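You operate a simulated robot arm through the tools that you are given. There is no shell and no other tool. Be economical: measure what you need, move in short steps, check, and stop when the job is done.

You run a simulated robot arm. Do the job below in one go: nothing can be reset, and whatever is moved stays where it is left.

JOB
Lock the cabinet, then polish the finger marks off its door.
Fine: use the blue pad and put it back. Set down upright: blue pad. What is to be rubbed or washed off counts as gone when no trace of it is left.

It is judged by the outcome, as a careful person would: the job done as asked, and still so three seconds after it is handed in. It fails if anything else is knocked over, pushed out of place, dropped, spilled or broken.

ROBOT AND FRAMES
A 6-joint arm with a two-finger parallel gripper on a trunk, on a base that drives. Base frame: it is fixed to the floor where the robot stands at the start and does not move with it; the origin is under the middle of the robot, x ahead of it, y to its left, z up. Lengths are in mm, angles in degrees, forces in N, time in s.
With the tool pointing down near the work surface it reaches from about 320 to 700 mm from the robot's upright axis, wherever it stands. Its first joint turns from -166.0 to 166.0 degrees. Places, roughly: blue pad [-500, 1250, 750]; cabinet door by the bench [600, 100, 700]; cabinet key [500, 0, 600]; white pad [-500, 1250, 750]. Payload 4.1 kg.
Tool frame: the origin (TCP) lies between the finger pads and is the grasp point; the fingertips stand 23 mm ahead of it; z points along the fingers, y is the line along which they close. The gripper opens to 94 mm. The fingers are 38 mm wide and 10 mm thick; the gripper's body (54 by 96 mm) begins 39 mm behind the TCP.
Orientation is that of the tool frame in the base frame, as a unit quaternion [x, y, z, w]. With the fingers straight down and closing along the base's y, the tool's x points along the base's -x, its y along +y and its z along -z.

CONTROLS
- The arm moves only by the tool servo_tool. Its argument "plan" is a list of rows, each a list of 7 numbers: the shift along the tool's x, y, z in mm, then the turn, a rotation vector about the tool's x, y, z in degrees, then the gripper command, from -1 (fully open) to 1 (shut), values between in proportion. In form: [[tx, ty, tz, ax, ay, az, fingers], ...]. A call has 1 to 8 rows; each row shifts and turns the commanded pose from where the row before left it, along the tool's axes as they then stand. A row lasts 0.2 s, in which the tool goes at most 50 mm and 8.6 degrees; a call with a longer step from one row to the next is refused whole, and so is a gripper value outside its range. A pose out of reach is approached as far as the arm can. The call stops where the force on the tool passes 40 N (or 10 N more than at its start, if that is more) or the arm is blocked; 0.2 s more then pass. Each finger travels about 45 mm/s and halts on what it meets, pressing with about 35 N; the grip force reading is that of the motor and also rises with nothing between the fingers. The clock runs only during rows and for 0.2 s after the last one: add rows that do not move to give the fingers time. It gives the time, the measured TCP pose, the force on the tool (base axes), the opening and the grip force at its end, in the units of the frame above (readings bear some noise), with the torque about the TCP (base axes, N m) and any sound that the robot's microphone picked up.
- Cameras (640 x 400 px; columns grow to the right, rows downward): "scene" is now at [18, 136.5, 1550.2]; the picture's right is [-0.34, -0.94, 0.00], its down [-0.78, 0.28, -0.55] and it looks along [0.52, -0.19, -0.83] (base axes); focal length 258 px, centre (320, 200). "wrist" rides on the gripper at [86, 16, -75] in the tool frame; the picture's right is [-0.18, 0.98, 0.00], its down [-0.58, -0.11, -0.81] and it looks along [-0.79, -0.15, 0.59] (tool axes); focal length 243 px, centre (320, 200). There is no depth. A picture from a camera that has moved, and an enlarged one, comes with that camera's place and axes in the base frame and with its lens. The place of the scene camera against the robot may be out by one fixed shift of up to 18 mm in any direction.
- get_image(camera): a new picture of that camera. The clock stands still meanwhile.
- move_column(by): slides the trunk up (or, below 0, down) by that many mm; the arm and the scene camera ride with it, the base frame stays. It gives what a move gives, with no picture.
- base_move(legs): drives the robot by 1 to 6 legs, each [ahead, turn to the left] in mm and degrees, along the robot's own axes; the way and the turn of a leg run together, so that a leg with both is an arc; at most 1500 mm and 180 degrees a leg. The arm and the cameras ride along, it lands a little off, and it stops where it bumps. It gives what a move gives.
- turn_head(pan, tilt): turns the head with the scene camera to pan (to the left, within 155 degrees either way) and tilt (down, from -29 to 69), counted from straight ahead of the robot. It gives what a move gives.
- inspect(camera, box): a new picture of the part [left, top, right, bottom] of that camera's present view, enlarged. The clock stands still meanwhile.
- sign_off(): hands the job in; it is judged then, once.

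Work in short steps. Places have to be worked out from the pictures, the camera data and where the tool is seen: move nearer, look again, correct. Check each grasp and each placing, and mend what went wrong. You have 120 turns and 98 pictures in all, those below and enlarged ones among them. Open the gripper and draw the arm clear of the work before you hand the job in, unless the task says otherwise; then end with one line.

The tools are called after "Emit:" by a JSON object that holds its "method" and its "body". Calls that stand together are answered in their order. servo_tool: Moves the arm, as the interface text tells. Its arguments: {"type":"object","properties":{"plan":{"type":"array"}},"required":["plan"]} The other tools are called the same way: move_column (by) slides the trunk up or down; base_move (legs) drives the base; turn_head (pan, tilt) turns the head that bears the scene camera; get_image (camera) takes a picture; inspect (camera, box) takes an enlarged picture of a part of a camera's view; sign_off () hands the job in.

At the start:

```text
clock: 0.0
tcp_pos: [403.4, 149.0, 1084.8]
ee_rot: [-0.001, 1.0, 0.0, 0.0]
ft_force: [-0.7, -0.3, 0.5]
moment: [0.01, 0.0, -0.01]
finger_gap: 94.2
finger_force: 0.0
trunk travel left (down, up): [-525.0, 65.0]
robot x, y, heading: [-1.9, 2.7, -0.0]
head pan, tilt: [-20.0, 56.3]
```

scene: 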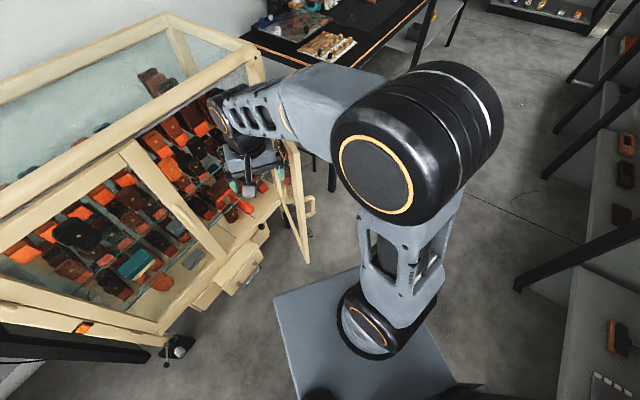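
wrist: 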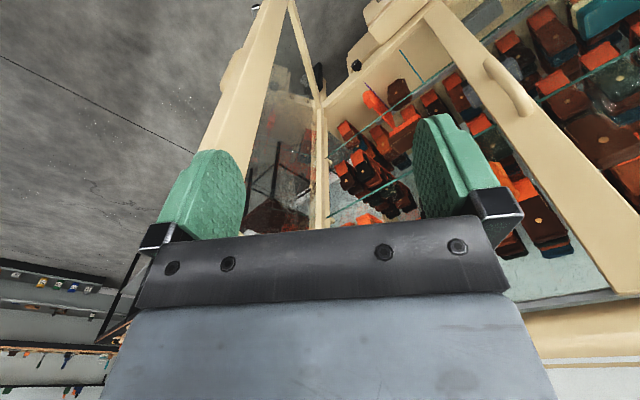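

I see a glass cabinet with its door standing open, to the robot's front-left. I look around before moving: cabinet first.

Emit:
{"method": "turn_head", "body": {"pan": 10, "tilt": 50}}

Emit:
{"method": "get_image", "body": {"camera": "scene"}}

Emit:
{"method": "turn_head", "body": {"pan": 110, "tilt": 30}}

Emit:
{"method": "get_image", "body": {"camera": "scene"}}

```text
clock: 0.9
tcp_pos: [402.7, 148.6, 1085.6]
ee_rot: [0.0, 1.0, 0.0, 0.0]
ft_force: [-0.3, 0.5, -0.1]
moment: [0.0, 0.02, 0.0]
finger_gap: 94.2
finger_force: 0.0
trunk travel left (down, up): [-525.0, 65.0]
robot x, y, heading: [0.9, 0.2, 0.0]
head pan, tilt: [10.0, 50.0]
```

```text
95 pictures are left
camera scene: at [27.4, 174.0, 1558.3], right [0.17, -0.98, 0.0], down [-0.75, -0.13, -0.64], along [0.63, 0.11, -0.77], focal length 258 px, centre (320, 200)
```

scene: 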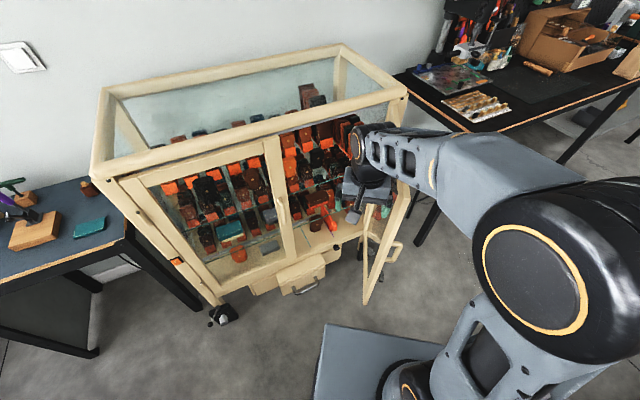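

```text
clock: 2.7
tcp_pos: [402.6, 148.2, 1084.8]
ee_rot: [0.0, 1.0, -0.001, -0.001]
ft_force: [-0.3, 0.0, 0.6]
moment: [-0.01, 0.03, 0.01]
finger_gap: 93.9
finger_force: 0.0
trunk travel left (down, up): [-525.0, 65.0]
robot x, y, heading: [3.4, -0.2, 0.1]
head pan, tilt: [110.0, 30.0]
```

```text
94 pictures are left
camera scene: at [-79.3, 245.7, 1587.9], right [0.94, 0.34, 0.0], down [0.17, -0.47, -0.87], along [-0.3, 0.81, -0.5], focal length 258 px, centre (320, 200)
```

scene: 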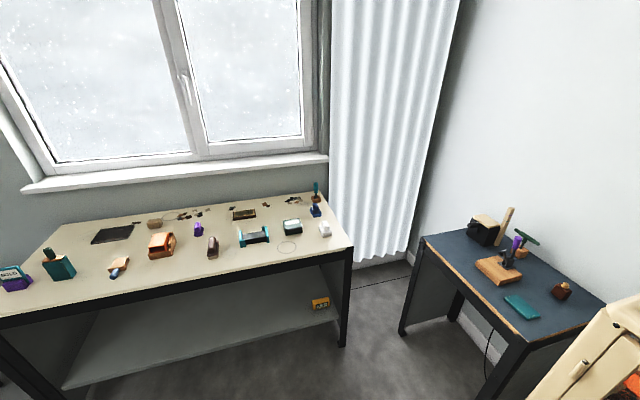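

The pads should be on the cream bench to the left; enlarge that, and look at the cabinet door closely.

Emit:
{"method": "inspect", "body": {"camera": "scene", "box": [0, 180, 180, 300]}}

Emit:
{"method": "inspect", "body": {"camera": "scene", "box": [180, 170, 360, 290]}}

Emit:
{"method": "turn_head", "body": {"pan": 10, "tilt": 50}}

Emit:
{"method": "inspect", "body": {"camera": "scene", "box": [240, 120, 420, 310]}}

```text
3.33 times, centred on (90, 240) of scene
camera zoom: at [-79.3, 245.7, 1587.9], right [0.94, 0.34, 0.0], down [0.17, -0.47, -0.87], along [-0.3, 0.81, -0.5], focal length 861 px, centre (1087, 67)
```

zoom: 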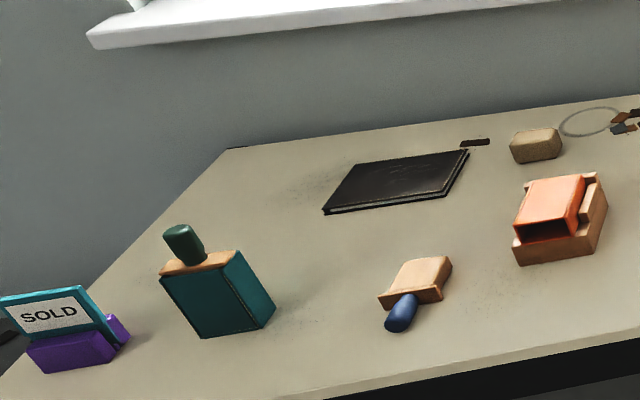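

```text
3.33 times, centred on (270, 230) of scene
camera zoom: at [-79.3, 245.7, 1587.9], right [0.94, 0.34, 0.0], down [0.17, -0.47, -0.87], along [-0.3, 0.81, -0.5], focal length 861 px, centre (487, 100)
```

zoom: 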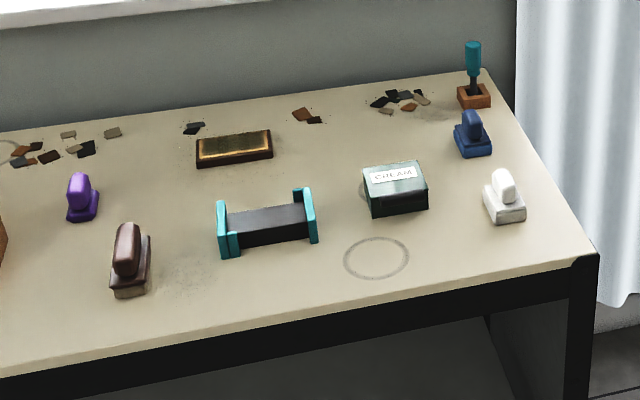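

```text
clock: 4.5
tcp_pos: [403.1, 148.9, 1086.5]
ee_rot: [-0.001, 1.0, 0.0, 0.0]
ft_force: [-0.1, -0.1, 0.4]
moment: [0.0, -0.03, -0.02]
finger_gap: 94.0
finger_force: 0.0
trunk travel left (down, up): [-525.0, 65.0]
robot x, y, heading: [2.3, -2.2, 0.0]
head pan, tilt: [10.0, 50.0]
```

```text
2.11 times, centred on (330, 215) of scene
camera zoom: at [27.4, 174.1, 1558.4], right [0.17, -0.98, 0.0], down [-0.75, -0.13, -0.64], along [0.63, 0.11, -0.77], focal length 544 px, centre (299, 168)
```

zoom: 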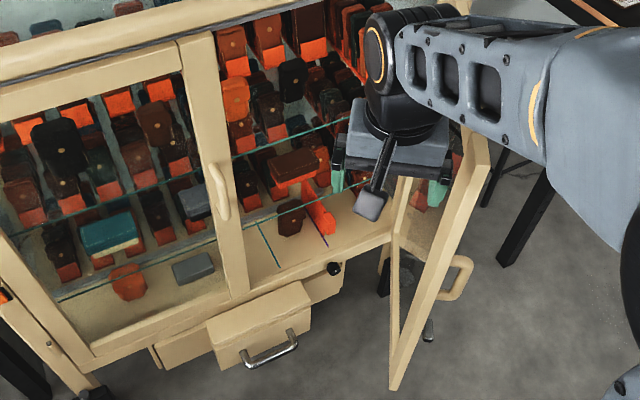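

The blue pad is the navy one at the back right of the bench. Now I clear the arm off to the robot's right so I can study the open door, drawer and key.

Emit:
{"method": "servo_tool", "body": {"plan": [[30, 0, -40, 0, 0, 0, -1], [30, 0, -20, 0, 0, 0, -1], [0, -48, 0, 0, 0, 0, -1], [0, -48, 0, 0, 0, 0, -1], [0, -48, 0, 0, 0, 0, -1], [0, -48, 0, 0, 0, 0, -1], [0, -48, 0, 0, 0, 0, -1], [0, -48, 0, 0, 0, 0, -1]]}}

Emit:
{"method": "get_image", "body": {"camera": "scene"}}

```text
clock: 6.3
tcp_pos: [344.9, -138.1, 1145.8]
ee_rot: [-0.001, 1.0, 0.0, 0.0]
ft_force: [0.5, 0.1, 0.1]
moment: [0.0, -0.01, 0.01]
finger_gap: 94.0
finger_force: 0.1
trunk travel left (down, up): [-525.0, 65.0]
robot x, y, heading: [-3.5, -1.7, 0.1]
head pan, tilt: [10.0, 50.0]
```

```text
90 pictures are left
camera scene: at [27.6, 173.5, 1558.4], right [0.17, -0.98, 0.0], down [-0.75, -0.13, -0.64], along [0.63, 0.11, -0.77], focal length 258 px, centre (320, 200)
```

scene: 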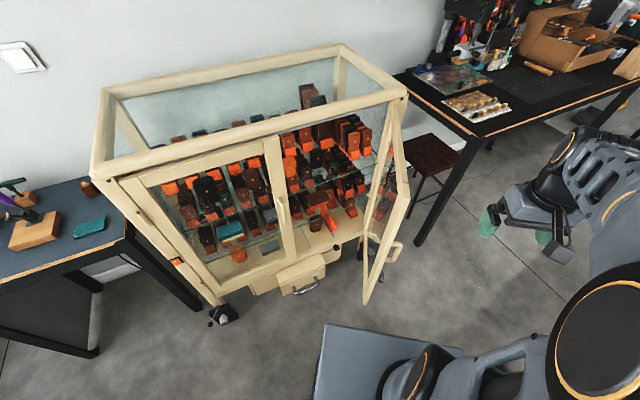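

Emit:
{"method": "inspect", "body": {"camera": "scene", "box": [340, 80, 440, 320]}}

Emit:
{"method": "inspect", "body": {"camera": "scene", "box": [220, 180, 420, 310]}}

Emit:
{"method": "inspect", "body": {"camera": "scene", "box": [90, 90, 300, 240]}}

```text
1.67 times, centred on (390, 200) of scene
camera zoom: at [27.6, 173.5, 1558.4], right [0.17, -0.98, 0.0], down [-0.75, -0.13, -0.64], along [0.63, 0.11, -0.77], focal length 430 px, centre (203, 200)
```

zoom: 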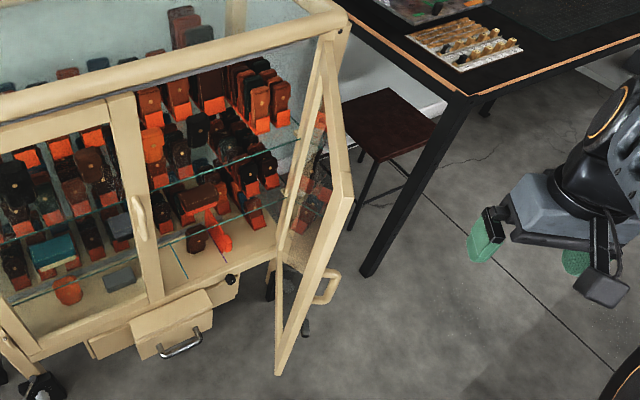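

```text
3.08 times, centred on (320, 245) of scene
camera zoom: at [27.6, 173.5, 1558.4], right [0.17, -0.98, 0.0], down [-0.75, -0.13, -0.64], along [0.63, 0.11, -0.77], focal length 794 px, centre (320, 62)
```

zoom: 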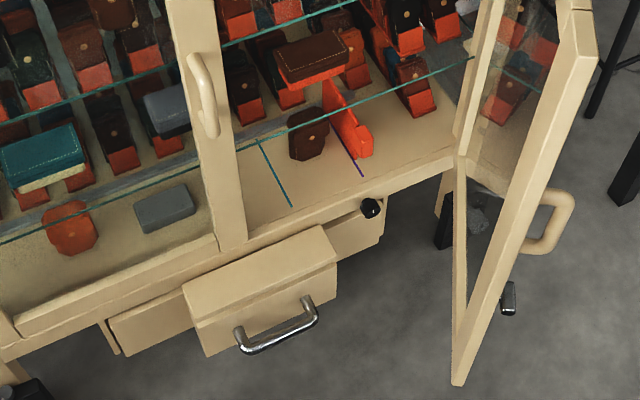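

```text
2.67 times, centred on (195, 165) of scene
camera zoom: at [27.6, 173.5, 1558.4], right [0.17, -0.98, 0.0], down [-0.75, -0.13, -0.64], along [0.63, 0.11, -0.77], focal length 688 px, centre (653, 293)
```

zoom: 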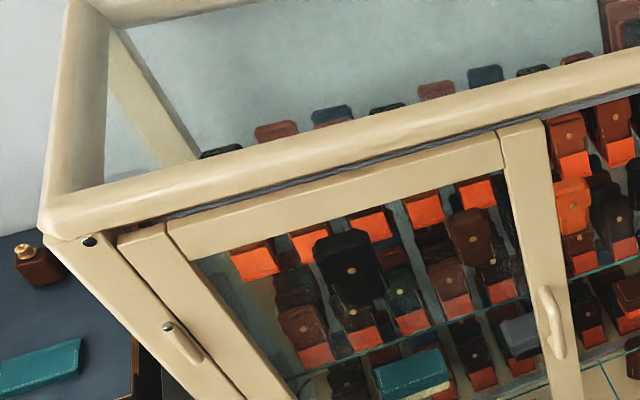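

The key sits on the door's outside, below its handle. I lower the trunk to look at door and sill more frontally.

Emit:
{"method": "move_column", "body": {"by": -400}}

Emit:
{"method": "turn_head", "body": {"pan": -5, "tilt": 32}}

Emit:
{"method": "get_image", "body": {"camera": "scene"}}

```text
clock: 10.1
tcp_pos: [346.4, -137.2, 745.6]
ee_rot: [0.0, 1.0, 0.0, 0.0]
ft_force: [-0.1, -0.7, -0.1]
moment: [-0.02, -0.01, 0.0]
finger_gap: 94.0
finger_force: 0.0
trunk travel left (down, up): [-125.0, 465.0]
robot x, y, heading: [-0.8, 1.3, -0.0]
head pan, tilt: [10.0, 50.0]
```

```text
clock: 10.9
tcp_pos: [346.1, -137.0, 744.4]
ee_rot: [0.0, 1.0, 0.001, 0.0]
ft_force: [-0.2, 0.3, 0.9]
moment: [0.01, 0.0, 0.02]
finger_gap: 93.9
finger_force: 0.0
trunk travel left (down, up): [-125.0, 465.0]
robot x, y, heading: [-0.7, -2.0, 0.0]
head pan, tilt: [-5.0, 32.0]
```

```text
86 pictures are left
camera scene: at [40.8, 152.9, 1184.7], right [-0.09, -1.0, 0.0], down [-0.53, 0.05, -0.85], along [0.84, -0.07, -0.53], focal length 258 px, centre (320, 200)
```

scene: 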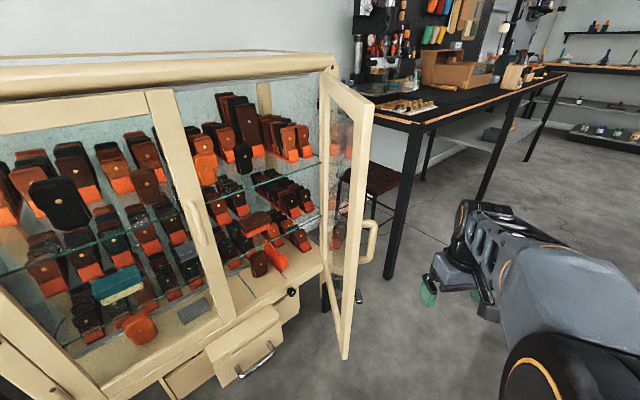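

Emit:
{"method": "inspect", "body": {"camera": "scene", "box": [180, 180, 400, 390]}}

Emit:
{"method": "inspect", "body": {"camera": "scene", "box": [300, 60, 400, 360]}}

Emit:
{"method": "turn_head", "body": {"pan": 35, "tilt": 35}}

Emit:
{"method": "get_image", "body": {"camera": "scene"}}

```text
1.90 times, centred on (290, 285) of scene
camera zoom: at [40.8, 152.9, 1184.7], right [-0.09, -1.0, 0.0], down [-0.53, 0.05, -0.85], along [0.84, -0.07, -0.53], focal length 492 px, centre (377, 38)
```

zoom: 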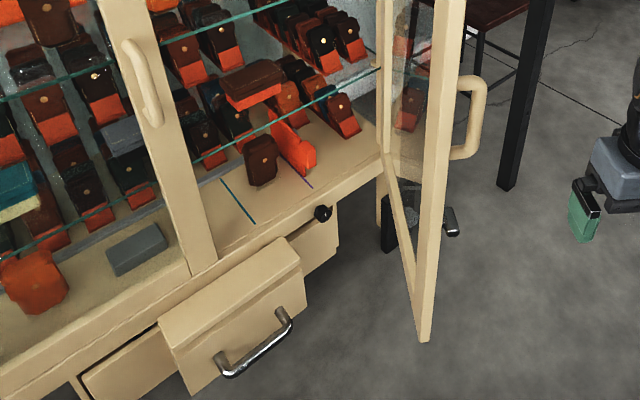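

```text
1.33 times, centred on (350, 210) of scene
camera zoom: at [40.8, 152.9, 1184.7], right [-0.09, -1.0, 0.0], down [-0.53, 0.05, -0.85], along [0.84, -0.07, -0.53], focal length 344 px, centre (280, 187)
```

zoom: 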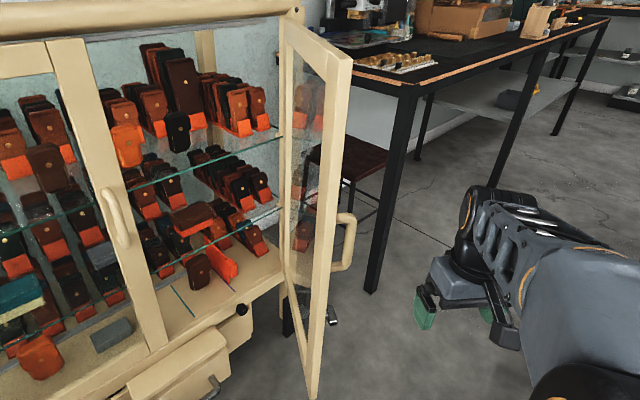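

```text
clock: 12.0
tcp_pos: [346.1, -136.9, 745.5]
ee_rot: [0.0, 1.0, 0.0, 0.0]
ft_force: [0.1, 0.8, -0.1]
moment: [0.0, -0.03, 0.0]
finger_gap: 93.7
finger_force: 0.1
trunk travel left (down, up): [-125.0, 465.0]
robot x, y, heading: [-0.5, 2.6, 0.0]
head pan, tilt: [35.0, 35.0]
```

```text
83 pictures are left
camera scene: at [23.7, 211.1, 1180.1], right [0.57, -0.82, 0.0], down [-0.47, -0.33, -0.82], along [0.67, 0.47, -0.57], focal length 258 px, centre (320, 200)
```

scene: 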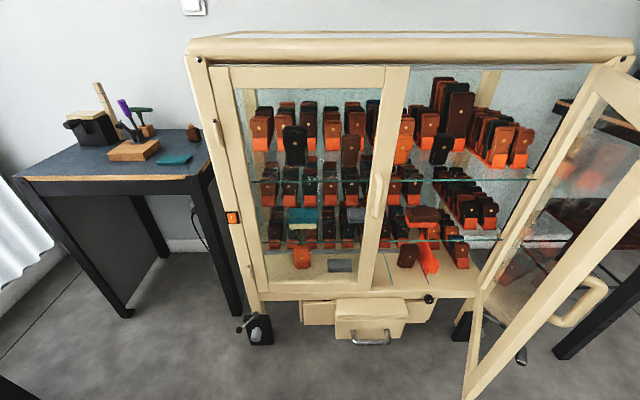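

Emit:
{"method": "inspect", "body": {"camera": "scene", "box": [290, 190, 490, 360]}}

Emit:
{"method": "inspect", "body": {"camera": "scene", "box": [180, 30, 420, 180]}}

Emit:
{"method": "inspect", "body": {"camera": "scene", "box": [460, 40, 640, 400]}}

```text
2.35 times, centred on (390, 275) of scene
camera zoom: at [23.7, 211.1, 1180.1], right [0.57, -0.82, 0.0], down [-0.47, -0.33, -0.82], along [0.67, 0.47, -0.57], focal length 608 px, centre (155, 24)
```

zoom: 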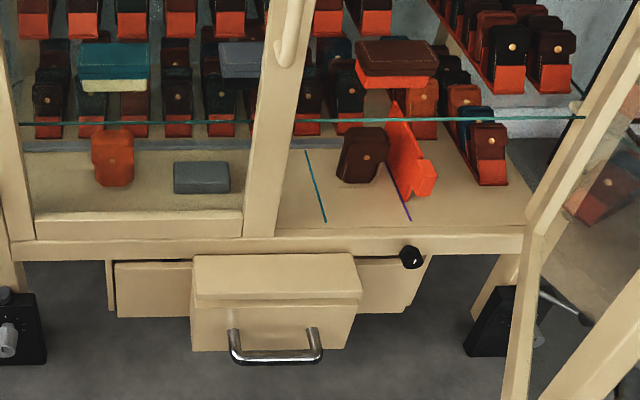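

```text
2.67 times, centred on (300, 105) of scene
camera zoom: at [23.7, 211.1, 1180.1], right [0.57, -0.82, 0.0], down [-0.47, -0.33, -0.82], along [0.67, 0.47, -0.57], focal length 688 px, centre (373, 453)
```

zoom: 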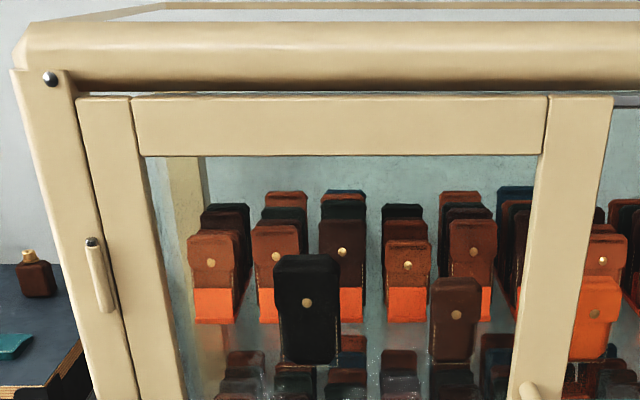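

```text
1.11 times, centred on (550, 220) of scene
camera zoom: at [23.7, 211.1, 1180.1], right [0.57, -0.82, 0.0], down [-0.47, -0.33, -0.82], along [0.67, 0.47, -0.57], focal length 287 px, centre (64, 178)
```

zoom: 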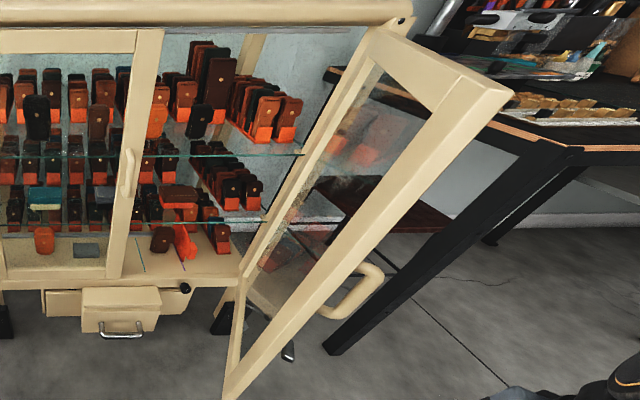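

The door is hinged on its right (hinge about x 709, y 87), open roughly 56°, free edge near (378, 68), key at about z 700 on its outer (−y) side. I now pitch the tool to point ahead, well clear of the door, moving forward and up as it turns.

Emit:
{"method": "servo_tool", "body": {"plan": [[-25, 0, 0, 0, -8.5, 0, -1], [-25, 0, 0, 0, -8.5, 0, -1], [-25, 0, 0, 0, -8.5, 0, -1], [-20, 0, 0, 0, -8.5, 0, -1], [-20, 0, 0, 0, -8.5, 0, -1], [-10, 0, 0, 0, -8.5, 0, -1], [-5, 0, 0, 0, -8.5, 0, -1], [0, 0, 0, 0, -8.5, 0, -1]]}}

Emit:
{"method": "servo_tool", "body": {"plan": [[0, 0, 0, 0, -7.3, 0, -1], [0, 0, 0, 0, -7.3, 0, -1], [0, 0, 0, 0, -7.4, 0, -1], [0, 0, 0, 0, 0, 0, -1]]}}

Emit:
{"method": "turn_head", "body": {"pan": -10, "tilt": 35}}

Emit:
{"method": "get_image", "body": {"camera": "scene"}}

Emit:
{"method": "get_image", "body": {"camera": "wrist"}}

```text
clock: 13.8
tcp_pos: [463.8, -137.2, 785.7]
ee_rot: [0.0, 0.829, -0.001, 0.559]
ft_force: [0.0, 0.0, 0.2]
moment: [0.02, -0.01, 0.01]
finger_gap: 94.2
finger_force: 0.0
trunk travel left (down, up): [-125.0, 465.0]
robot x, y, heading: [-1.9, -1.9, -0.0]
head pan, tilt: [35.0, 35.0]
```

```text
clock: 14.8
tcp_pos: [464.8, -137.3, 786.4]
ee_rot: [0.0, 0.707, 0.0, 0.707]
ft_force: [-0.6, 0.1, 0.5]
moment: [0.03, 0.0, -0.02]
finger_gap: 93.7
finger_force: 0.1
trunk travel left (down, up): [-125.0, 465.0]
robot x, y, heading: [2.2, 0.2, 0.2]
head pan, tilt: [35.0, 35.0]
```

```text
clock: 15.9
tcp_pos: [465.5, -137.6, 785.9]
ee_rot: [0.0, 0.707, 0.0, 0.707]
ft_force: [0.0, 0.7, -0.6]
moment: [0.02, -0.03, 0.04]
finger_gap: 93.8
finger_force: 0.0
trunk travel left (down, up): [-125.0, 465.0]
robot x, y, heading: [2.4, -3.1, -0.0]
head pan, tilt: [-10.0, 35.0]
```

```text
79 pictures are left
camera scene: at [38.3, 145.4, 1180.1], right [-0.17, -0.98, 0.0], down [-0.56, 0.1, -0.82], along [0.81, -0.14, -0.57], focal length 258 px, centre (320, 200)
```

scene: 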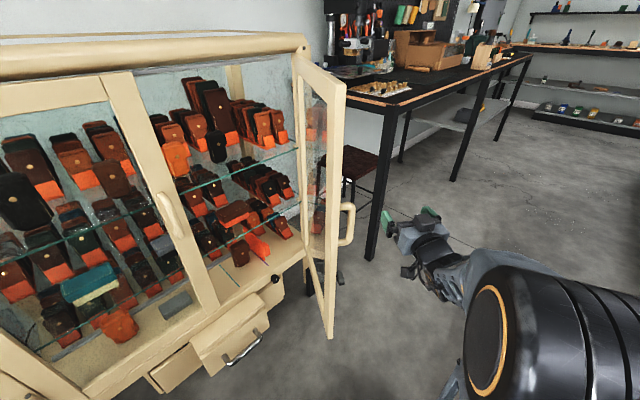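

```text
78 pictures are left
camera wrist: at [389.4, -120.4, 701.5], right [0.0, 0.98, 0.18], down [-0.81, -0.11, 0.58], along [0.59, -0.15, 0.79], focal length 243 px, centre (320, 200)
```

wrist: 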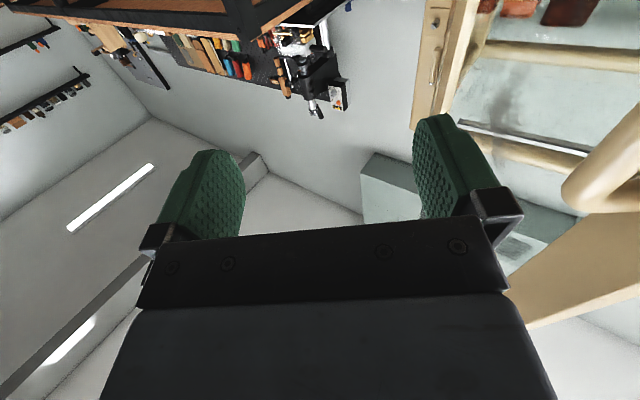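

The tool points ahead now. I close the fingers, yaw the tool about 51° left and raise the trunk so the tip is above the door handle, then check.

Emit:
{"method": "servo_tool", "body": {"plan": [[0, 0, 0, -8.5, 0, 0, 1], [0, 0, 0, -8.5, 0, 0, 1], [0, 0, 0, -8.5, 0, 0, 1], [0, 0, 0, -8.5, 0, 0, 1], [0, 0, 0, -8.5, 0, 0, 1], [0, 0, 0, -8.5, 0, 0, 1], [0, 0, 0, 0, 0, 0, 1]]}}

Emit:
{"method": "get_image", "body": {"camera": "wrist"}}

Emit:
{"method": "move_column", "body": {"by": 185}}

Emit:
{"method": "get_image", "body": {"camera": "scene"}}

Emit:
{"method": "get_image", "body": {"camera": "wrist"}}

```text
clock: 17.5
tcp_pos: [463.6, -137.4, 785.6]
ee_rot: [-0.304, 0.639, 0.305, 0.637]
ft_force: [0.3, -0.7, 0.0]
moment: [0.0, -0.03, -0.01]
finger_gap: 0.0
finger_force: 35.4
trunk travel left (down, up): [-125.0, 465.0]
robot x, y, heading: [1.6, 1.3, 0.0]
head pan, tilt: [-10.0, 35.0]
```

```text
77 pictures are left
camera wrist: at [403.4, -184.4, 701.1], right [-0.76, 0.62, 0.18], down [-0.42, -0.7, 0.58], along [0.49, 0.37, 0.79], focal length 243 px, centre (320, 200)
```

wrist: 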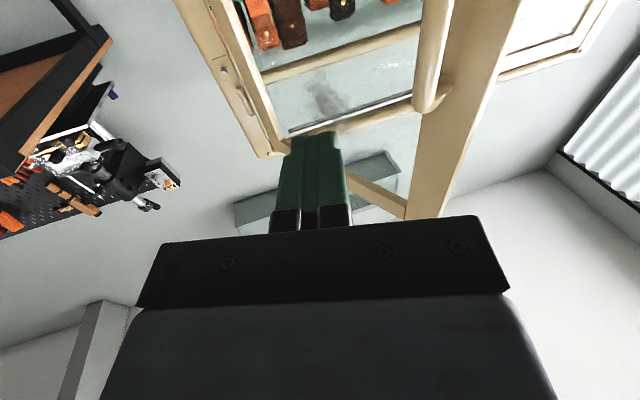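

```text
clock: 19.5
tcp_pos: [464.1, -137.3, 971.0]
ee_rot: [-0.304, 0.638, 0.304, 0.639]
ft_force: [-0.2, -0.7, 0.0]
moment: [-0.02, 0.03, 0.03]
finger_gap: 0.0
finger_force: 34.9
trunk travel left (down, up): [-310.0, 280.0]
robot x, y, heading: [0.5, -0.1, -0.1]
head pan, tilt: [-10.0, 35.0]
```

```text
76 pictures are left
camera scene: at [38.3, 145.3, 1365.1], right [-0.17, -0.98, 0.0], down [-0.56, 0.1, -0.82], along [0.81, -0.14, -0.57], focal length 258 px, centre (320, 200)
```

scene: 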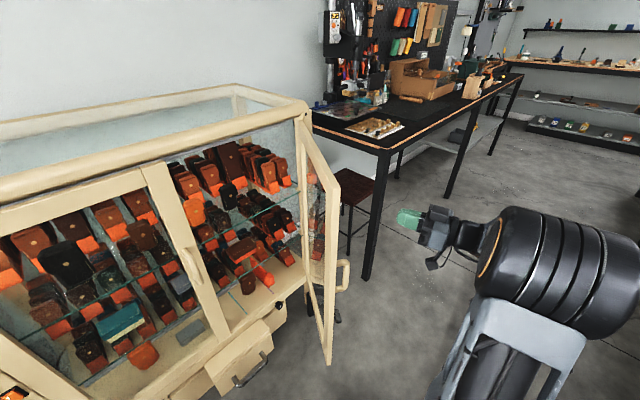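

```text
75 pictures are left
camera wrist: at [403.5, -184.3, 886.0], right [-0.76, 0.62, 0.18], down [-0.42, -0.7, 0.58], along [0.49, 0.37, 0.79], focal length 243 px, centre (320, 200)
```

wrist: 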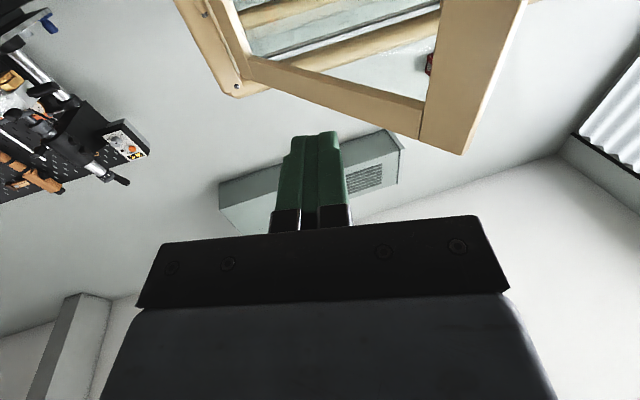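

Triangulating the two trunk heights puts the door between z≈282 and 1090, hinge near (940, 50) and free edge near (470, 38), so handle z≈790 and key z≈610. I bring the closed fingertip close to the free stile, above the handle.

Emit:
{"method": "servo_tool", "body": {"plan": [[0, 20, 31, 0, 0, 0, 1], [0, 20, 31, 0, 0, 0, 1], [0, 20, 20, 0, 0, 0, 1], [0, 0, 0, 0, 0, 0, 1]]}}

Emit:
{"method": "get_image", "body": {"camera": "scene"}}

Emit:
{"method": "get_image", "body": {"camera": "wrist"}}

```text
clock: 20.5
tcp_pos: [471.2, -34.4, 970.4]
ee_rot: [-0.304, 0.638, 0.304, 0.638]
ft_force: [-0.4, 0.5, 0.1]
moment: [0.01, -0.02, -0.04]
finger_gap: 0.0
finger_force: 35.1
trunk travel left (down, up): [-310.0, 280.0]
robot x, y, heading: [-1.6, 1.1, -0.0]
head pan, tilt: [-10.0, 35.0]
```

```text
74 pictures are left
camera scene: at [38.3, 145.5, 1365.1], right [-0.17, -0.98, 0.0], down [-0.56, 0.1, -0.82], along [0.81, -0.14, -0.57], focal length 258 px, centre (320, 200)
```

scene: 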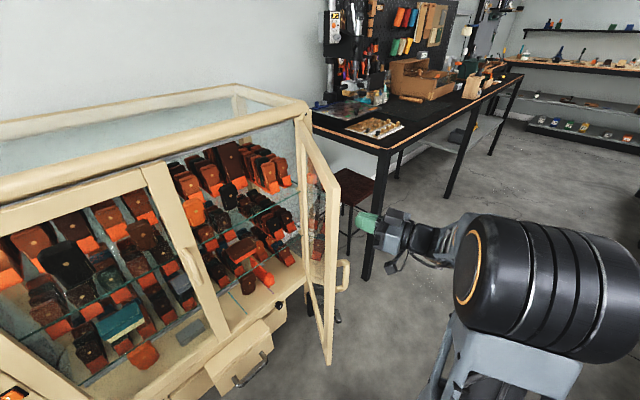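

```text
73 pictures are left
camera wrist: at [409.9, -81.7, 885.2], right [-0.76, 0.62, 0.18], down [-0.42, -0.69, 0.58], along [0.49, 0.37, 0.79], focal length 243 px, centre (320, 200)
```

wrist: 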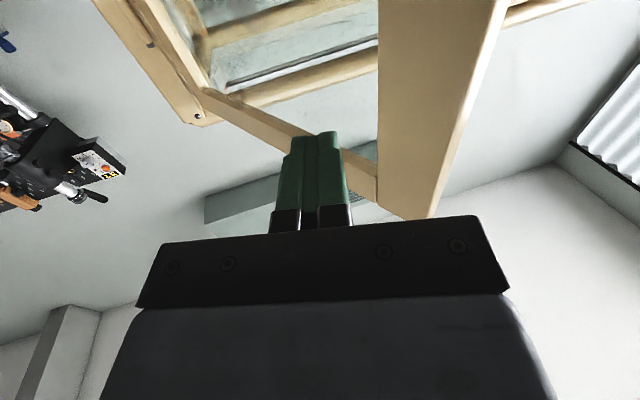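

The stile spans x≈440–481 at y≈47, slightly left of my fingertip. I ease into contact and start pushing along the hinge arc.

Emit:
{"method": "servo_tool", "body": {"plan": [[0, 26, 12, 0, 0, 0, 1], [0, 25, 11, 0, 0, 0, 1], [0, 15.5, 23, 0, 0, 0, 1], [0, 15.5, 23, 0, 0, 0, 1], [0, 15.5, 23, 0, 0, 0, 1], [0, 0, 0, 0, 0, 0, 1]]}}

Emit:
{"method": "get_image", "body": {"camera": "scene"}}

```text
clock: 21.9
tcp_pos: [449.8, 99.3, 971.2]
ee_rot: [-0.306, 0.639, 0.303, 0.638]
ft_force: [0.3, 0.6, -0.1]
moment: [-0.02, 0.01, -0.03]
finger_gap: 0.0
finger_force: 35.1
trunk travel left (down, up): [-310.0, 280.0]
robot x, y, heading: [-0.6, 1.1, -0.0]
head pan, tilt: [-10.0, 35.0]
```

```text
72 pictures are left
camera scene: at [38.3, 145.5, 1365.1], right [-0.17, -0.98, 0.0], down [-0.56, 0.1, -0.82], along [0.81, -0.14, -0.57], focal length 258 px, centre (320, 200)
```

scene: 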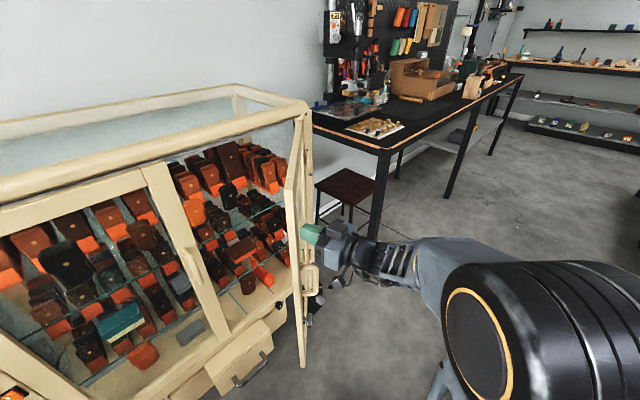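

The door follows with little force. Continue along the arc.

Emit:
{"method": "servo_tool", "body": {"plan": [[0, 11.3, 25.6, 0, 0, 0, 1], [0, 11.3, 25.6, 0, 0, 0, 1], [0, 11.3, 25.6, 0, 0, 0, 1], [0, 6.8, 27, 0, 0, 0, 1], [0, 6.8, 27, 0, 0, 0, 1], [0, 6.8, 27, 0, 0, 0, 1], [0, 2, 28, 0, 0, 0, 1]]}}

Emit:
{"method": "get_image", "body": {"camera": "scene"}}

```text
clock: 23.5
tcp_pos: [523.7, 277.6, 971.5]
ee_rot: [-0.305, 0.638, 0.304, 0.638]
ft_force: [-1.2, 0.5, 0.0]
moment: [-0.01, 0.01, -0.01]
finger_gap: 0.1
finger_force: 35.0
trunk travel left (down, up): [-310.0, 280.0]
robot x, y, heading: [-1.1, -2.2, 0.1]
head pan, tilt: [-10.0, 35.0]
```

```text
71 pictures are left
camera scene: at [38.2, 145.3, 1365.1], right [-0.17, -0.98, 0.0], down [-0.56, 0.1, -0.82], along [0.81, -0.14, -0.57], focal length 258 px, centre (320, 200)
```

scene: 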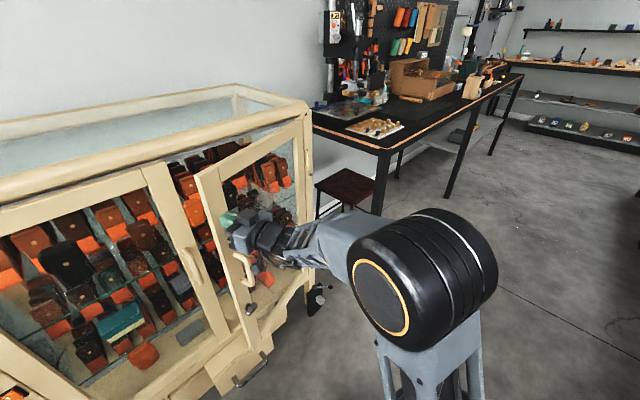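

Nearly shut; I keep pushing gently until contact force stops it.

Emit:
{"method": "servo_tool", "body": {"plan": [[0, -1, 28, 0, 0, 0, 1], [0, -2, 28, 0, 0, 0, 1], [0, -4, 25, 0, 0, 0, 1], [0, -4, 20, 0, 0, 0, 1], [0, -4, 15, 0, 0, 0, 1], [0, -3, 12, 0, 0, 0, 1], [0, -3, 12, 0, 0, 0, 1]]}}

Emit:
{"method": "get_image", "body": {"camera": "scene"}}

```text
clock: 25.0
tcp_pos: [613.0, 359.2, 970.6]
ee_rot: [-0.304, 0.639, 0.303, 0.638]
ft_force: [-31.7, -21.7, 4.4]
moment: [0.12, -0.2, -0.04]
finger_gap: 0.1
finger_force: 34.9
trunk travel left (down, up): [-310.0, 280.0]
robot x, y, heading: [-3.5, 1.1, 0.0]
head pan, tilt: [-10.0, 35.0]
stopped in row 7: the force on the tool passed its limit (the readings are from after the stop); the commanded pose is now the measured one
```

```text
70 pictures are left
camera scene: at [33.6, 142.5, 1365.6], right [-0.18, -0.98, 0.0], down [-0.56, 0.1, -0.82], along [0.81, -0.14, -0.57], focal length 258 px, centre (320, 200)
```

scene: 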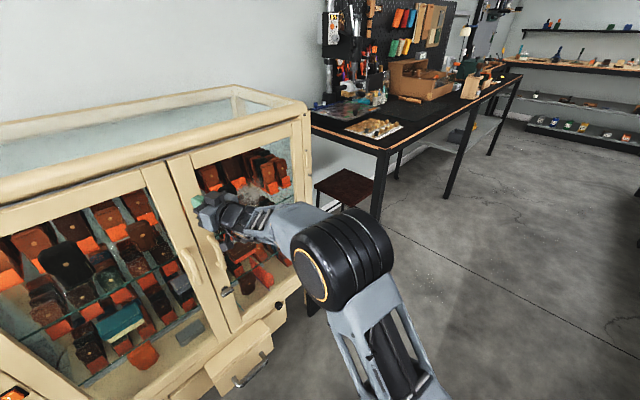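

Contact with normal direction about 35°: door seems shut. I back off and look at whether it's flush.

Emit:
{"method": "servo_tool", "body": {"plan": [[0, 0, -40, 0, 0, 0, 1], [0, 0, -45, 0, 0, 0, 1], [0, 0, -45, 0, 0, 0, 1], [0, -40, 0, 0, 0, 0, 1], [0, -45, 0, 0, 0, 0, 1], [0, -45, 0, 0, 0, 0, 1], [0, 0, 0, 0, 0, 0, 1]]}}

Emit:
{"method": "turn_head", "body": {"pan": 20, "tilt": 40}}

Emit:
{"method": "get_image", "body": {"camera": "scene"}}

```text
clock: 26.6
tcp_pos: [635.8, 179.5, 971.9]
ee_rot: [-0.305, 0.641, 0.304, 0.636]
ft_force: [-0.4, 0.5, -0.3]
moment: [0.02, -0.01, -0.02]
finger_gap: 0.0
finger_force: 35.4
trunk travel left (down, up): [-310.0, 280.0]
robot x, y, heading: [-3.7, 1.0, -0.2]
head pan, tilt: [-10.0, 35.0]
```

```text
clock: 27.5
tcp_pos: [635.2, 181.2, 971.4]
ee_rot: [-0.305, 0.64, 0.304, 0.636]
ft_force: [-0.8, -0.7, 0.2]
moment: [0.0, -0.01, -0.02]
finger_gap: 0.0
finger_force: 34.9
trunk travel left (down, up): [-310.0, 280.0]
robot x, y, heading: [0.5, -2.6, 0.1]
head pan, tilt: [20.0, 40.0]
```

```text
69 pictures are left
camera scene: at [31.4, 189.6, 1357.5], right [0.34, -0.94, 0.0], down [-0.6, -0.22, -0.77], along [0.72, 0.26, -0.64], focal length 258 px, centre (320, 200)
```

scene: 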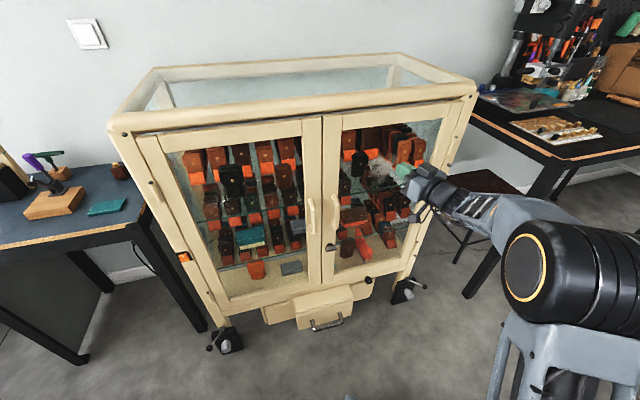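

Emit:
{"method": "inspect", "body": {"camera": "scene", "box": [300, 100, 480, 290]}}

Emit:
{"method": "inspect", "body": {"camera": "scene", "box": [290, 190, 390, 300]}}

```text
2.11 times, centred on (390, 195) of scene
camera zoom: at [31.4, 189.6, 1357.5], right [0.34, -0.94, 0.0], down [-0.6, -0.22, -0.77], along [0.72, 0.26, -0.64], focal length 544 px, centre (173, 210)
```

zoom: 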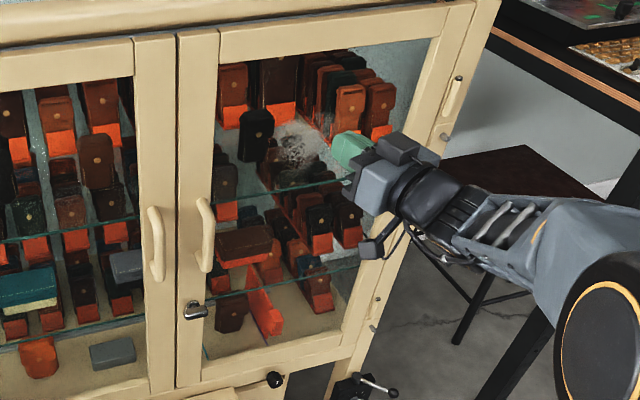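

```text
3.64 times, centred on (340, 245) of scene
camera zoom: at [31.4, 189.6, 1357.5], right [0.34, -0.94, 0.0], down [-0.6, -0.22, -0.77], along [0.72, 0.26, -0.64], focal length 939 px, centre (247, 36)
```

zoom: 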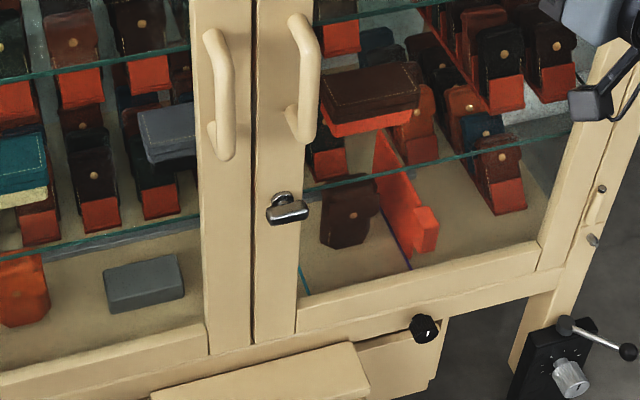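

Door is flush. The key is a horizontal bar bow on the right leaf's stile at roughly (600, 352, 643); the finger marks are a whitish smudge on the glass. I turn the tool square to the door, roll it 90° so the fingers close vertically on the bow, and lower the trunk.

Emit:
{"method": "servo_tool", "body": {"plan": [[0, -20, -30, 7, 0, 0, 0], [0, -20, -30, 7, 0, 0, 0], [0, 0, 0, 0, 0, 8.5, 0], [0, 0, 0, 0, 0, 8.5, 0], [0, 0, 0, 0, 0, 8.5, 0], [0, 0, 0, 0, 0, 8.5, 0], [0, 0, 0, 0, 0, 8.5, 0], [0, 0, 0, 0, 0, 8.5, 0]]}}

Emit:
{"method": "servo_tool", "body": {"plan": [[0, 0, 0, 0, 0, 8.5, 0], [0, 0, 0, 0, 0, 8.5, 0], [0, 0, 0, 0, 0, 8.5, 0], [0, 0, 0, 0, 0, 8.5, 0], [0, 0, 0, 0, 0, 5, 0], [0, 0, 0, 0, 0, 0, 0]]}}

Emit:
{"method": "move_column", "body": {"by": -305}}

Emit:
{"method": "get_image", "body": {"camera": "scene"}}

Emit:
{"method": "get_image", "body": {"camera": "wrist"}}

```text
clock: 29.3
tcp_pos: [624.0, 108.5, 968.7]
ee_rot: [0.088, 0.704, 0.489, 0.507]
ft_force: [-0.3, 0.1, 0.3]
moment: [-0.01, -0.01, 0.04]
finger_gap: 46.9
finger_force: 0.0
trunk travel left (down, up): [-310.0, 280.0]
robot x, y, heading: [1.9, -0.2, 0.0]
head pan, tilt: [20.0, 40.0]
```

```text
clock: 30.7
tcp_pos: [624.3, 108.9, 968.8]
ee_rot: [0.317, 0.635, 0.631, 0.315]
ft_force: [-0.4, 0.0, 0.8]
moment: [-0.01, 0.03, 0.01]
finger_gap: 46.9
finger_force: 0.1
trunk travel left (down, up): [-310.0, 280.0]
robot x, y, heading: [1.7, 2.5, -0.1]
head pan, tilt: [20.0, 40.0]
```

```text
clock: 33.8
tcp_pos: [624.8, 109.2, 665.0]
ee_rot: [0.316, 0.635, 0.631, 0.316]
ft_force: [-0.3, 0.2, 0.2]
moment: [0.04, 0.01, -0.02]
finger_gap: 47.0
finger_force: 0.1
trunk travel left (down, up): [-5.0, 585.0]
robot x, y, heading: [-1.2, -1.7, -0.2]
head pan, tilt: [20.0, 40.0]
```

```text
66 pictures are left
camera scene: at [31.3, 189.7, 1052.6], right [0.34, -0.94, 0.0], down [-0.6, -0.22, -0.77], along [0.72, 0.26, -0.64], focal length 258 px, centre (320, 200)
```

scene: 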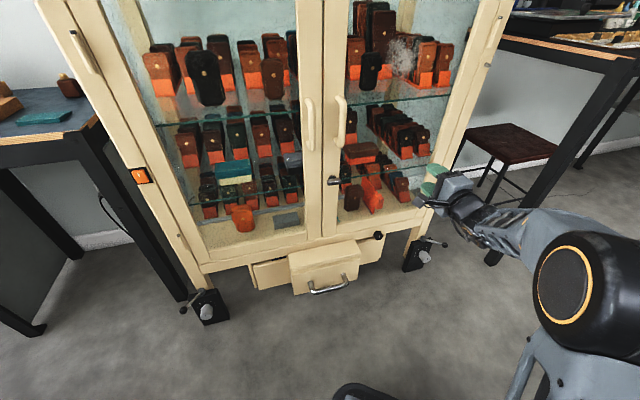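

```text
65 pictures are left
camera wrist: at [512.6, 133.7, 682.4], right [0.12, -0.14, 0.98], down [-0.29, -0.95, -0.1], along [0.95, -0.28, -0.15], focal length 243 px, centre (320, 200)
```

wrist: 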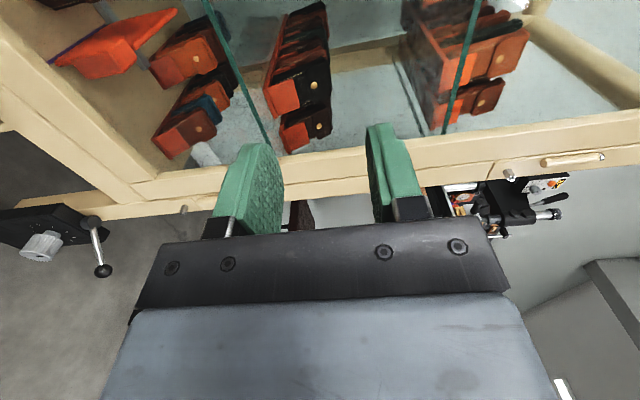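

Triangulated again, the key is near (627, 361, 608). I move to a stand-off point about 90 mm in front of it.

Emit:
{"method": "servo_tool", "body": {"plan": [[40, -11, 12, 0, 0, 0, 0], [40, -11, 12, 0, 0, 0, 0], [40, -11, 12, 0, 0, 0, 0], [40, -11, 12, 0, 0, 0, 0], [40, -11, 12, 0, 0, 0, 0], [0, 0, 0, 0, 0, 0, 0]]}}

Emit:
{"method": "get_image", "body": {"camera": "wrist"}}

Emit:
{"method": "inspect", "body": {"camera": "scene", "box": [240, 110, 440, 260]}}

```text
clock: 35.1
tcp_pos: [564.1, 286.5, 614.6]
ee_rot: [0.311, 0.639, 0.632, 0.309]
ft_force: [0.0, 0.2, 0.0]
moment: [-0.03, -0.03, 0.01]
finger_gap: 47.2
finger_force: 0.1
out of reach, approached as far as the arm can: row 5
trunk travel left (down, up): [-5.0, 585.0]
robot x, y, heading: [-3.5, 1.2, -0.1]
head pan, tilt: [20.0, 40.0]
```

```text
64 pictures are left
camera wrist: at [451.4, 309.0, 633.1], right [0.12, -0.14, 0.98], down [-0.28, -0.96, -0.1], along [0.95, -0.26, -0.15], focal length 243 px, centre (320, 200)
```

wrist: 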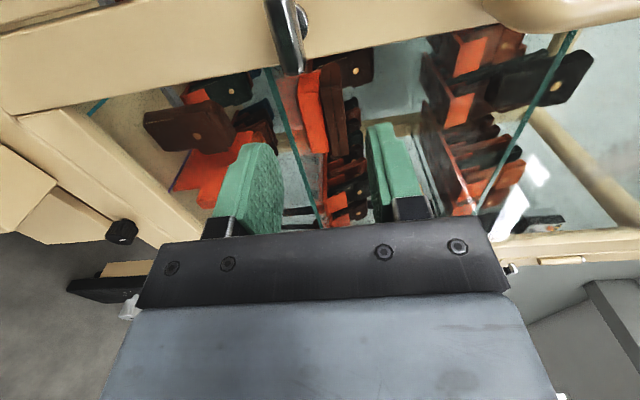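

```text
2.67 times, centred on (340, 185) of scene
camera zoom: at [31.3, 189.7, 1052.5], right [0.34, -0.94, 0.0], down [-0.6, -0.22, -0.77], along [0.72, 0.26, -0.64], focal length 688 px, centre (267, 240)
```

zoom: 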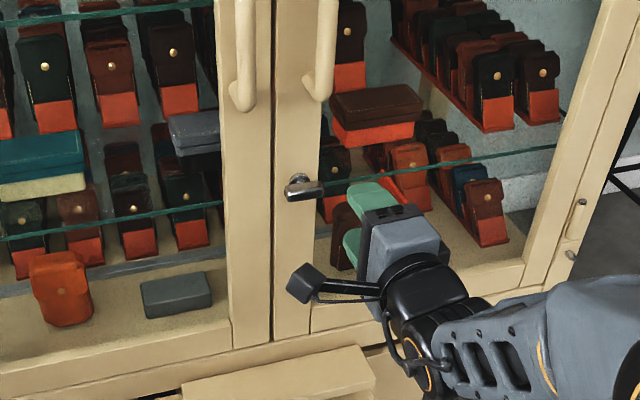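

The arm runs out of reach here, so I retract it and drive the base 180 mm closer.

Emit:
{"method": "servo_tool", "body": {"plan": [[0, 0, -45, 0, 0, 0, 0], [0, 0, -45, 0, 0, 0, 0], [0, 0, -45, 0, 0, 0, 0], [0, 0, -45, 0, 0, 0, 0], [0, 0, 0, 0, 0, 0, 0]]}}

Emit:
{"method": "base_move", "body": {"legs": [[180, 0]]}}

Emit:
{"method": "get_image", "body": {"camera": "wrist"}}

Emit:
{"method": "get_image", "body": {"camera": "scene"}}

```text
clock: 36.4
tcp_pos: [441.9, 182.0, 617.8]
ee_rot: [0.316, 0.635, 0.63, 0.315]
ft_force: [0.9, -0.7, 0.2]
moment: [-0.02, 0.01, 0.02]
finger_gap: 46.9
finger_force: 0.0
out of reach, approached as far as the arm can: row 4
trunk travel left (down, up): [-5.0, 585.0]
robot x, y, heading: [-2.1, -2.6, 0.3]
head pan, tilt: [20.0, 40.0]
```

```text
clock: 37.9
tcp_pos: [623.5, 181.3, 619.6]
ee_rot: [0.316, 0.634, 0.631, 0.316]
ft_force: [1.4, 0.4, -0.2]
moment: [0.02, 0.0, -0.01]
finger_gap: 47.1
finger_force: 0.0
trunk travel left (down, up): [-5.0, 585.0]
robot x, y, heading: [180.8, -2.7, -0.3]
head pan, tilt: [20.0, 40.0]
```

```text
62 pictures are left
camera wrist: at [511.3, 206.2, 637.0], right [0.12, -0.14, 0.98], down [-0.3, -0.95, -0.1], along [0.95, -0.28, -0.15], focal length 243 px, centre (320, 200)
```

wrist: 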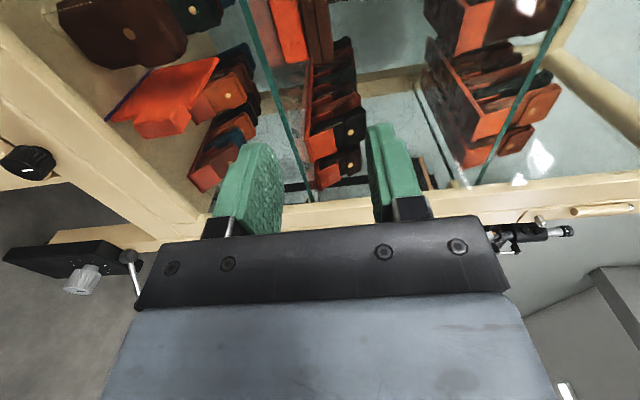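

```text
61 pictures are left
camera scene: at [213.3, 189.4, 1052.5], right [0.34, -0.94, 0.0], down [-0.6, -0.22, -0.77], along [0.72, 0.26, -0.64], focal length 258 px, centre (320, 200)
```

scene: 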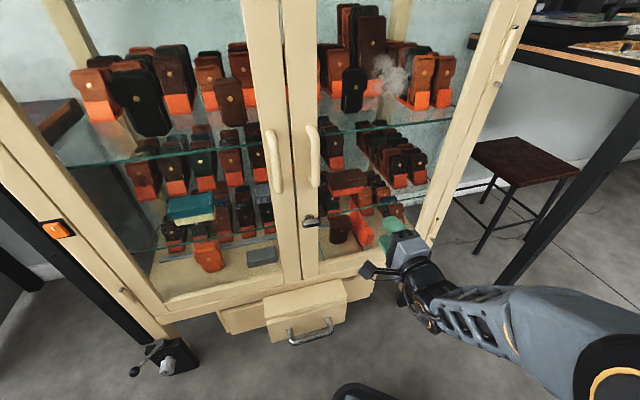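

From here the key re-computes to (627, 359, ~607). I move to a 60 mm stand-off with fingers straddling its height.

Emit:
{"method": "servo_tool", "body": {"plan": [[35, -3, 12, 0, 0, 0, 0], [35, -3, 12, 0, 0, 0, 0], [35, -3, 12, 0, 0, 0, 0], [35, -3, 12, 0, 0, 0, 0], [0, 0, 0, 0, 0, 0, 0]]}}

Emit:
{"method": "get_image", "body": {"camera": "wrist"}}

Emit:
{"method": "inspect", "body": {"camera": "scene", "box": [250, 170, 390, 270]}}

```text
clock: 39.1
tcp_pos: [614.5, 208.1, 615.9]
ee_rot: [0.315, 0.637, 0.63, 0.313]
ft_force: [-1.4, -1.3, 0.5]
moment: [0.02, -0.04, 0.0]
finger_gap: 47.2
finger_force: 0.1
out of reach, approached as far as the arm can: row 1, 2, 3, 4
trunk travel left (down, up): [-5.0, 585.0]
robot x, y, heading: [179.8, 0.7, -0.3]
head pan, tilt: [20.0, 40.0]
```

```text
60 pictures are left
camera wrist: at [502.4, 231.9, 634.6], right [0.12, -0.14, 0.98], down [-0.29, -0.95, -0.1], along [0.95, -0.27, -0.15], focal length 243 px, centre (320, 200)
```

wrist: 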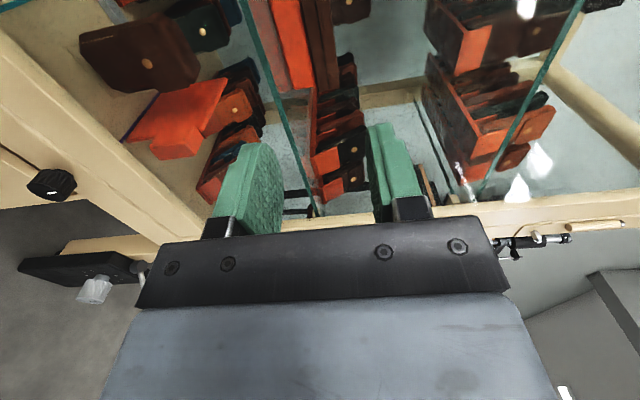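

```text
4.00 times, centred on (320, 220) of scene
camera zoom: at [213.3, 189.4, 1052.5], right [0.34, -0.94, 0.0], down [-0.6, -0.22, -0.77], along [0.72, 0.26, -0.64], focal length 1033 px, centre (320, 120)
```

zoom: 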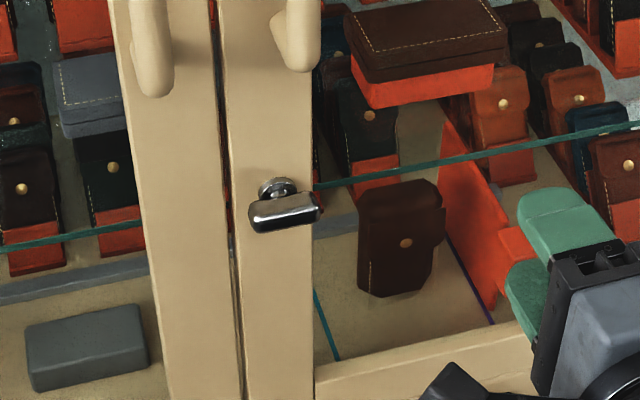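

Too close now for the folded arm. I back the base up 50 mm and see where the commanded pose lands.

Emit:
{"method": "base_move", "body": {"legs": [[-55, 0]]}}

Emit:
{"method": "servo_tool", "body": {"plan": [[0, 0, 20, 0, 0, 0, 0], [0, 0, 0, 0, 0, 0, 0]]}}

```text
clock: 40.0
tcp_pos: [560.2, 206.5, 616.5]
ee_rot: [0.316, 0.637, 0.63, 0.314]
ft_force: [-0.5, 0.3, -0.2]
moment: [-0.03, 0.01, 0.0]
finger_gap: 47.0
finger_force: 0.1
trunk travel left (down, up): [-5.0, 585.0]
robot x, y, heading: [124.5, 1.3, -0.0]
head pan, tilt: [20.0, 40.0]
```

```text
clock: 40.6
tcp_pos: [574.9, 218.3, 615.7]
ee_rot: [0.313, 0.638, 0.631, 0.312]
ft_force: [0.2, 0.1, -1.0]
moment: [0.01, 0.03, -0.01]
finger_gap: 47.2
finger_force: 0.1
trunk travel left (down, up): [-5.0, 585.0]
robot x, y, heading: [126.7, 0.2, 0.2]
head pan, tilt: [20.0, 40.0]
```

Emit:
{"method": "servo_tool", "body": {"plan": [[27, -3, 22, 0, 0, 0, 0], [27, -3, 22, 0, 0, 0, 0], [27, -3, 20, 0, 0, 0, 0], [0, 0, 0, 0, 0, 0, 0]]}}

Emit:
{"method": "get_image", "body": {"camera": "wrist"}}

Emit:
{"method": "inspect", "body": {"camera": "scene", "box": [270, 150, 410, 250]}}

```text
clock: 41.6
tcp_pos: [617.9, 246.0, 622.0]
ee_rot: [0.311, 0.639, 0.633, 0.308]
ft_force: [-0.1, -0.4, 0.0]
moment: [0.01, 0.0, -0.01]
finger_gap: 46.7
finger_force: 0.1
out of reach, approached as far as the arm can: row 1, 2, 3
trunk travel left (down, up): [-5.0, 585.0]
robot x, y, heading: [123.1, 1.5, -0.4]
head pan, tilt: [20.0, 40.0]
```

```text
58 pictures are left
camera wrist: at [505.8, 269.3, 640.8], right [0.12, -0.14, 0.98], down [-0.28, -0.96, -0.1], along [0.95, -0.26, -0.15], focal length 243 px, centre (320, 200)
```

wrist: 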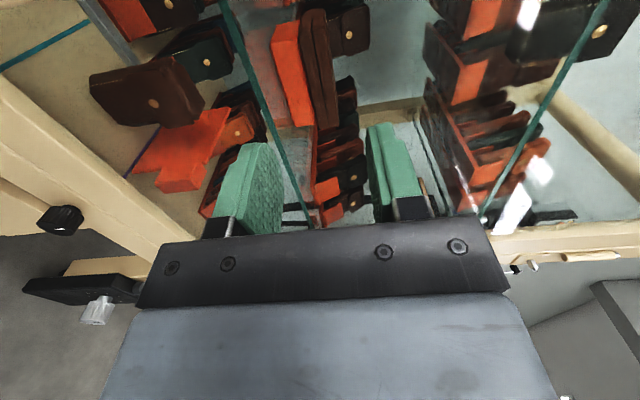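

```text
4.00 times, centred on (340, 200) of scene
camera zoom: at [157.3, 189.6, 1052.5], right [0.34, -0.94, 0.0], down [-0.6, -0.22, -0.77], along [0.72, 0.26, -0.64], focal length 1033 px, centre (240, 200)
```

zoom: 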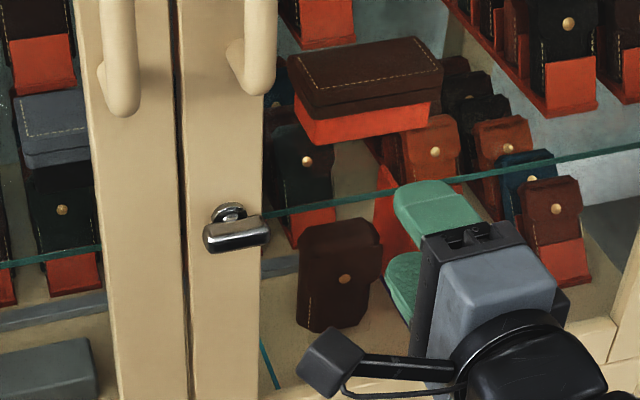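

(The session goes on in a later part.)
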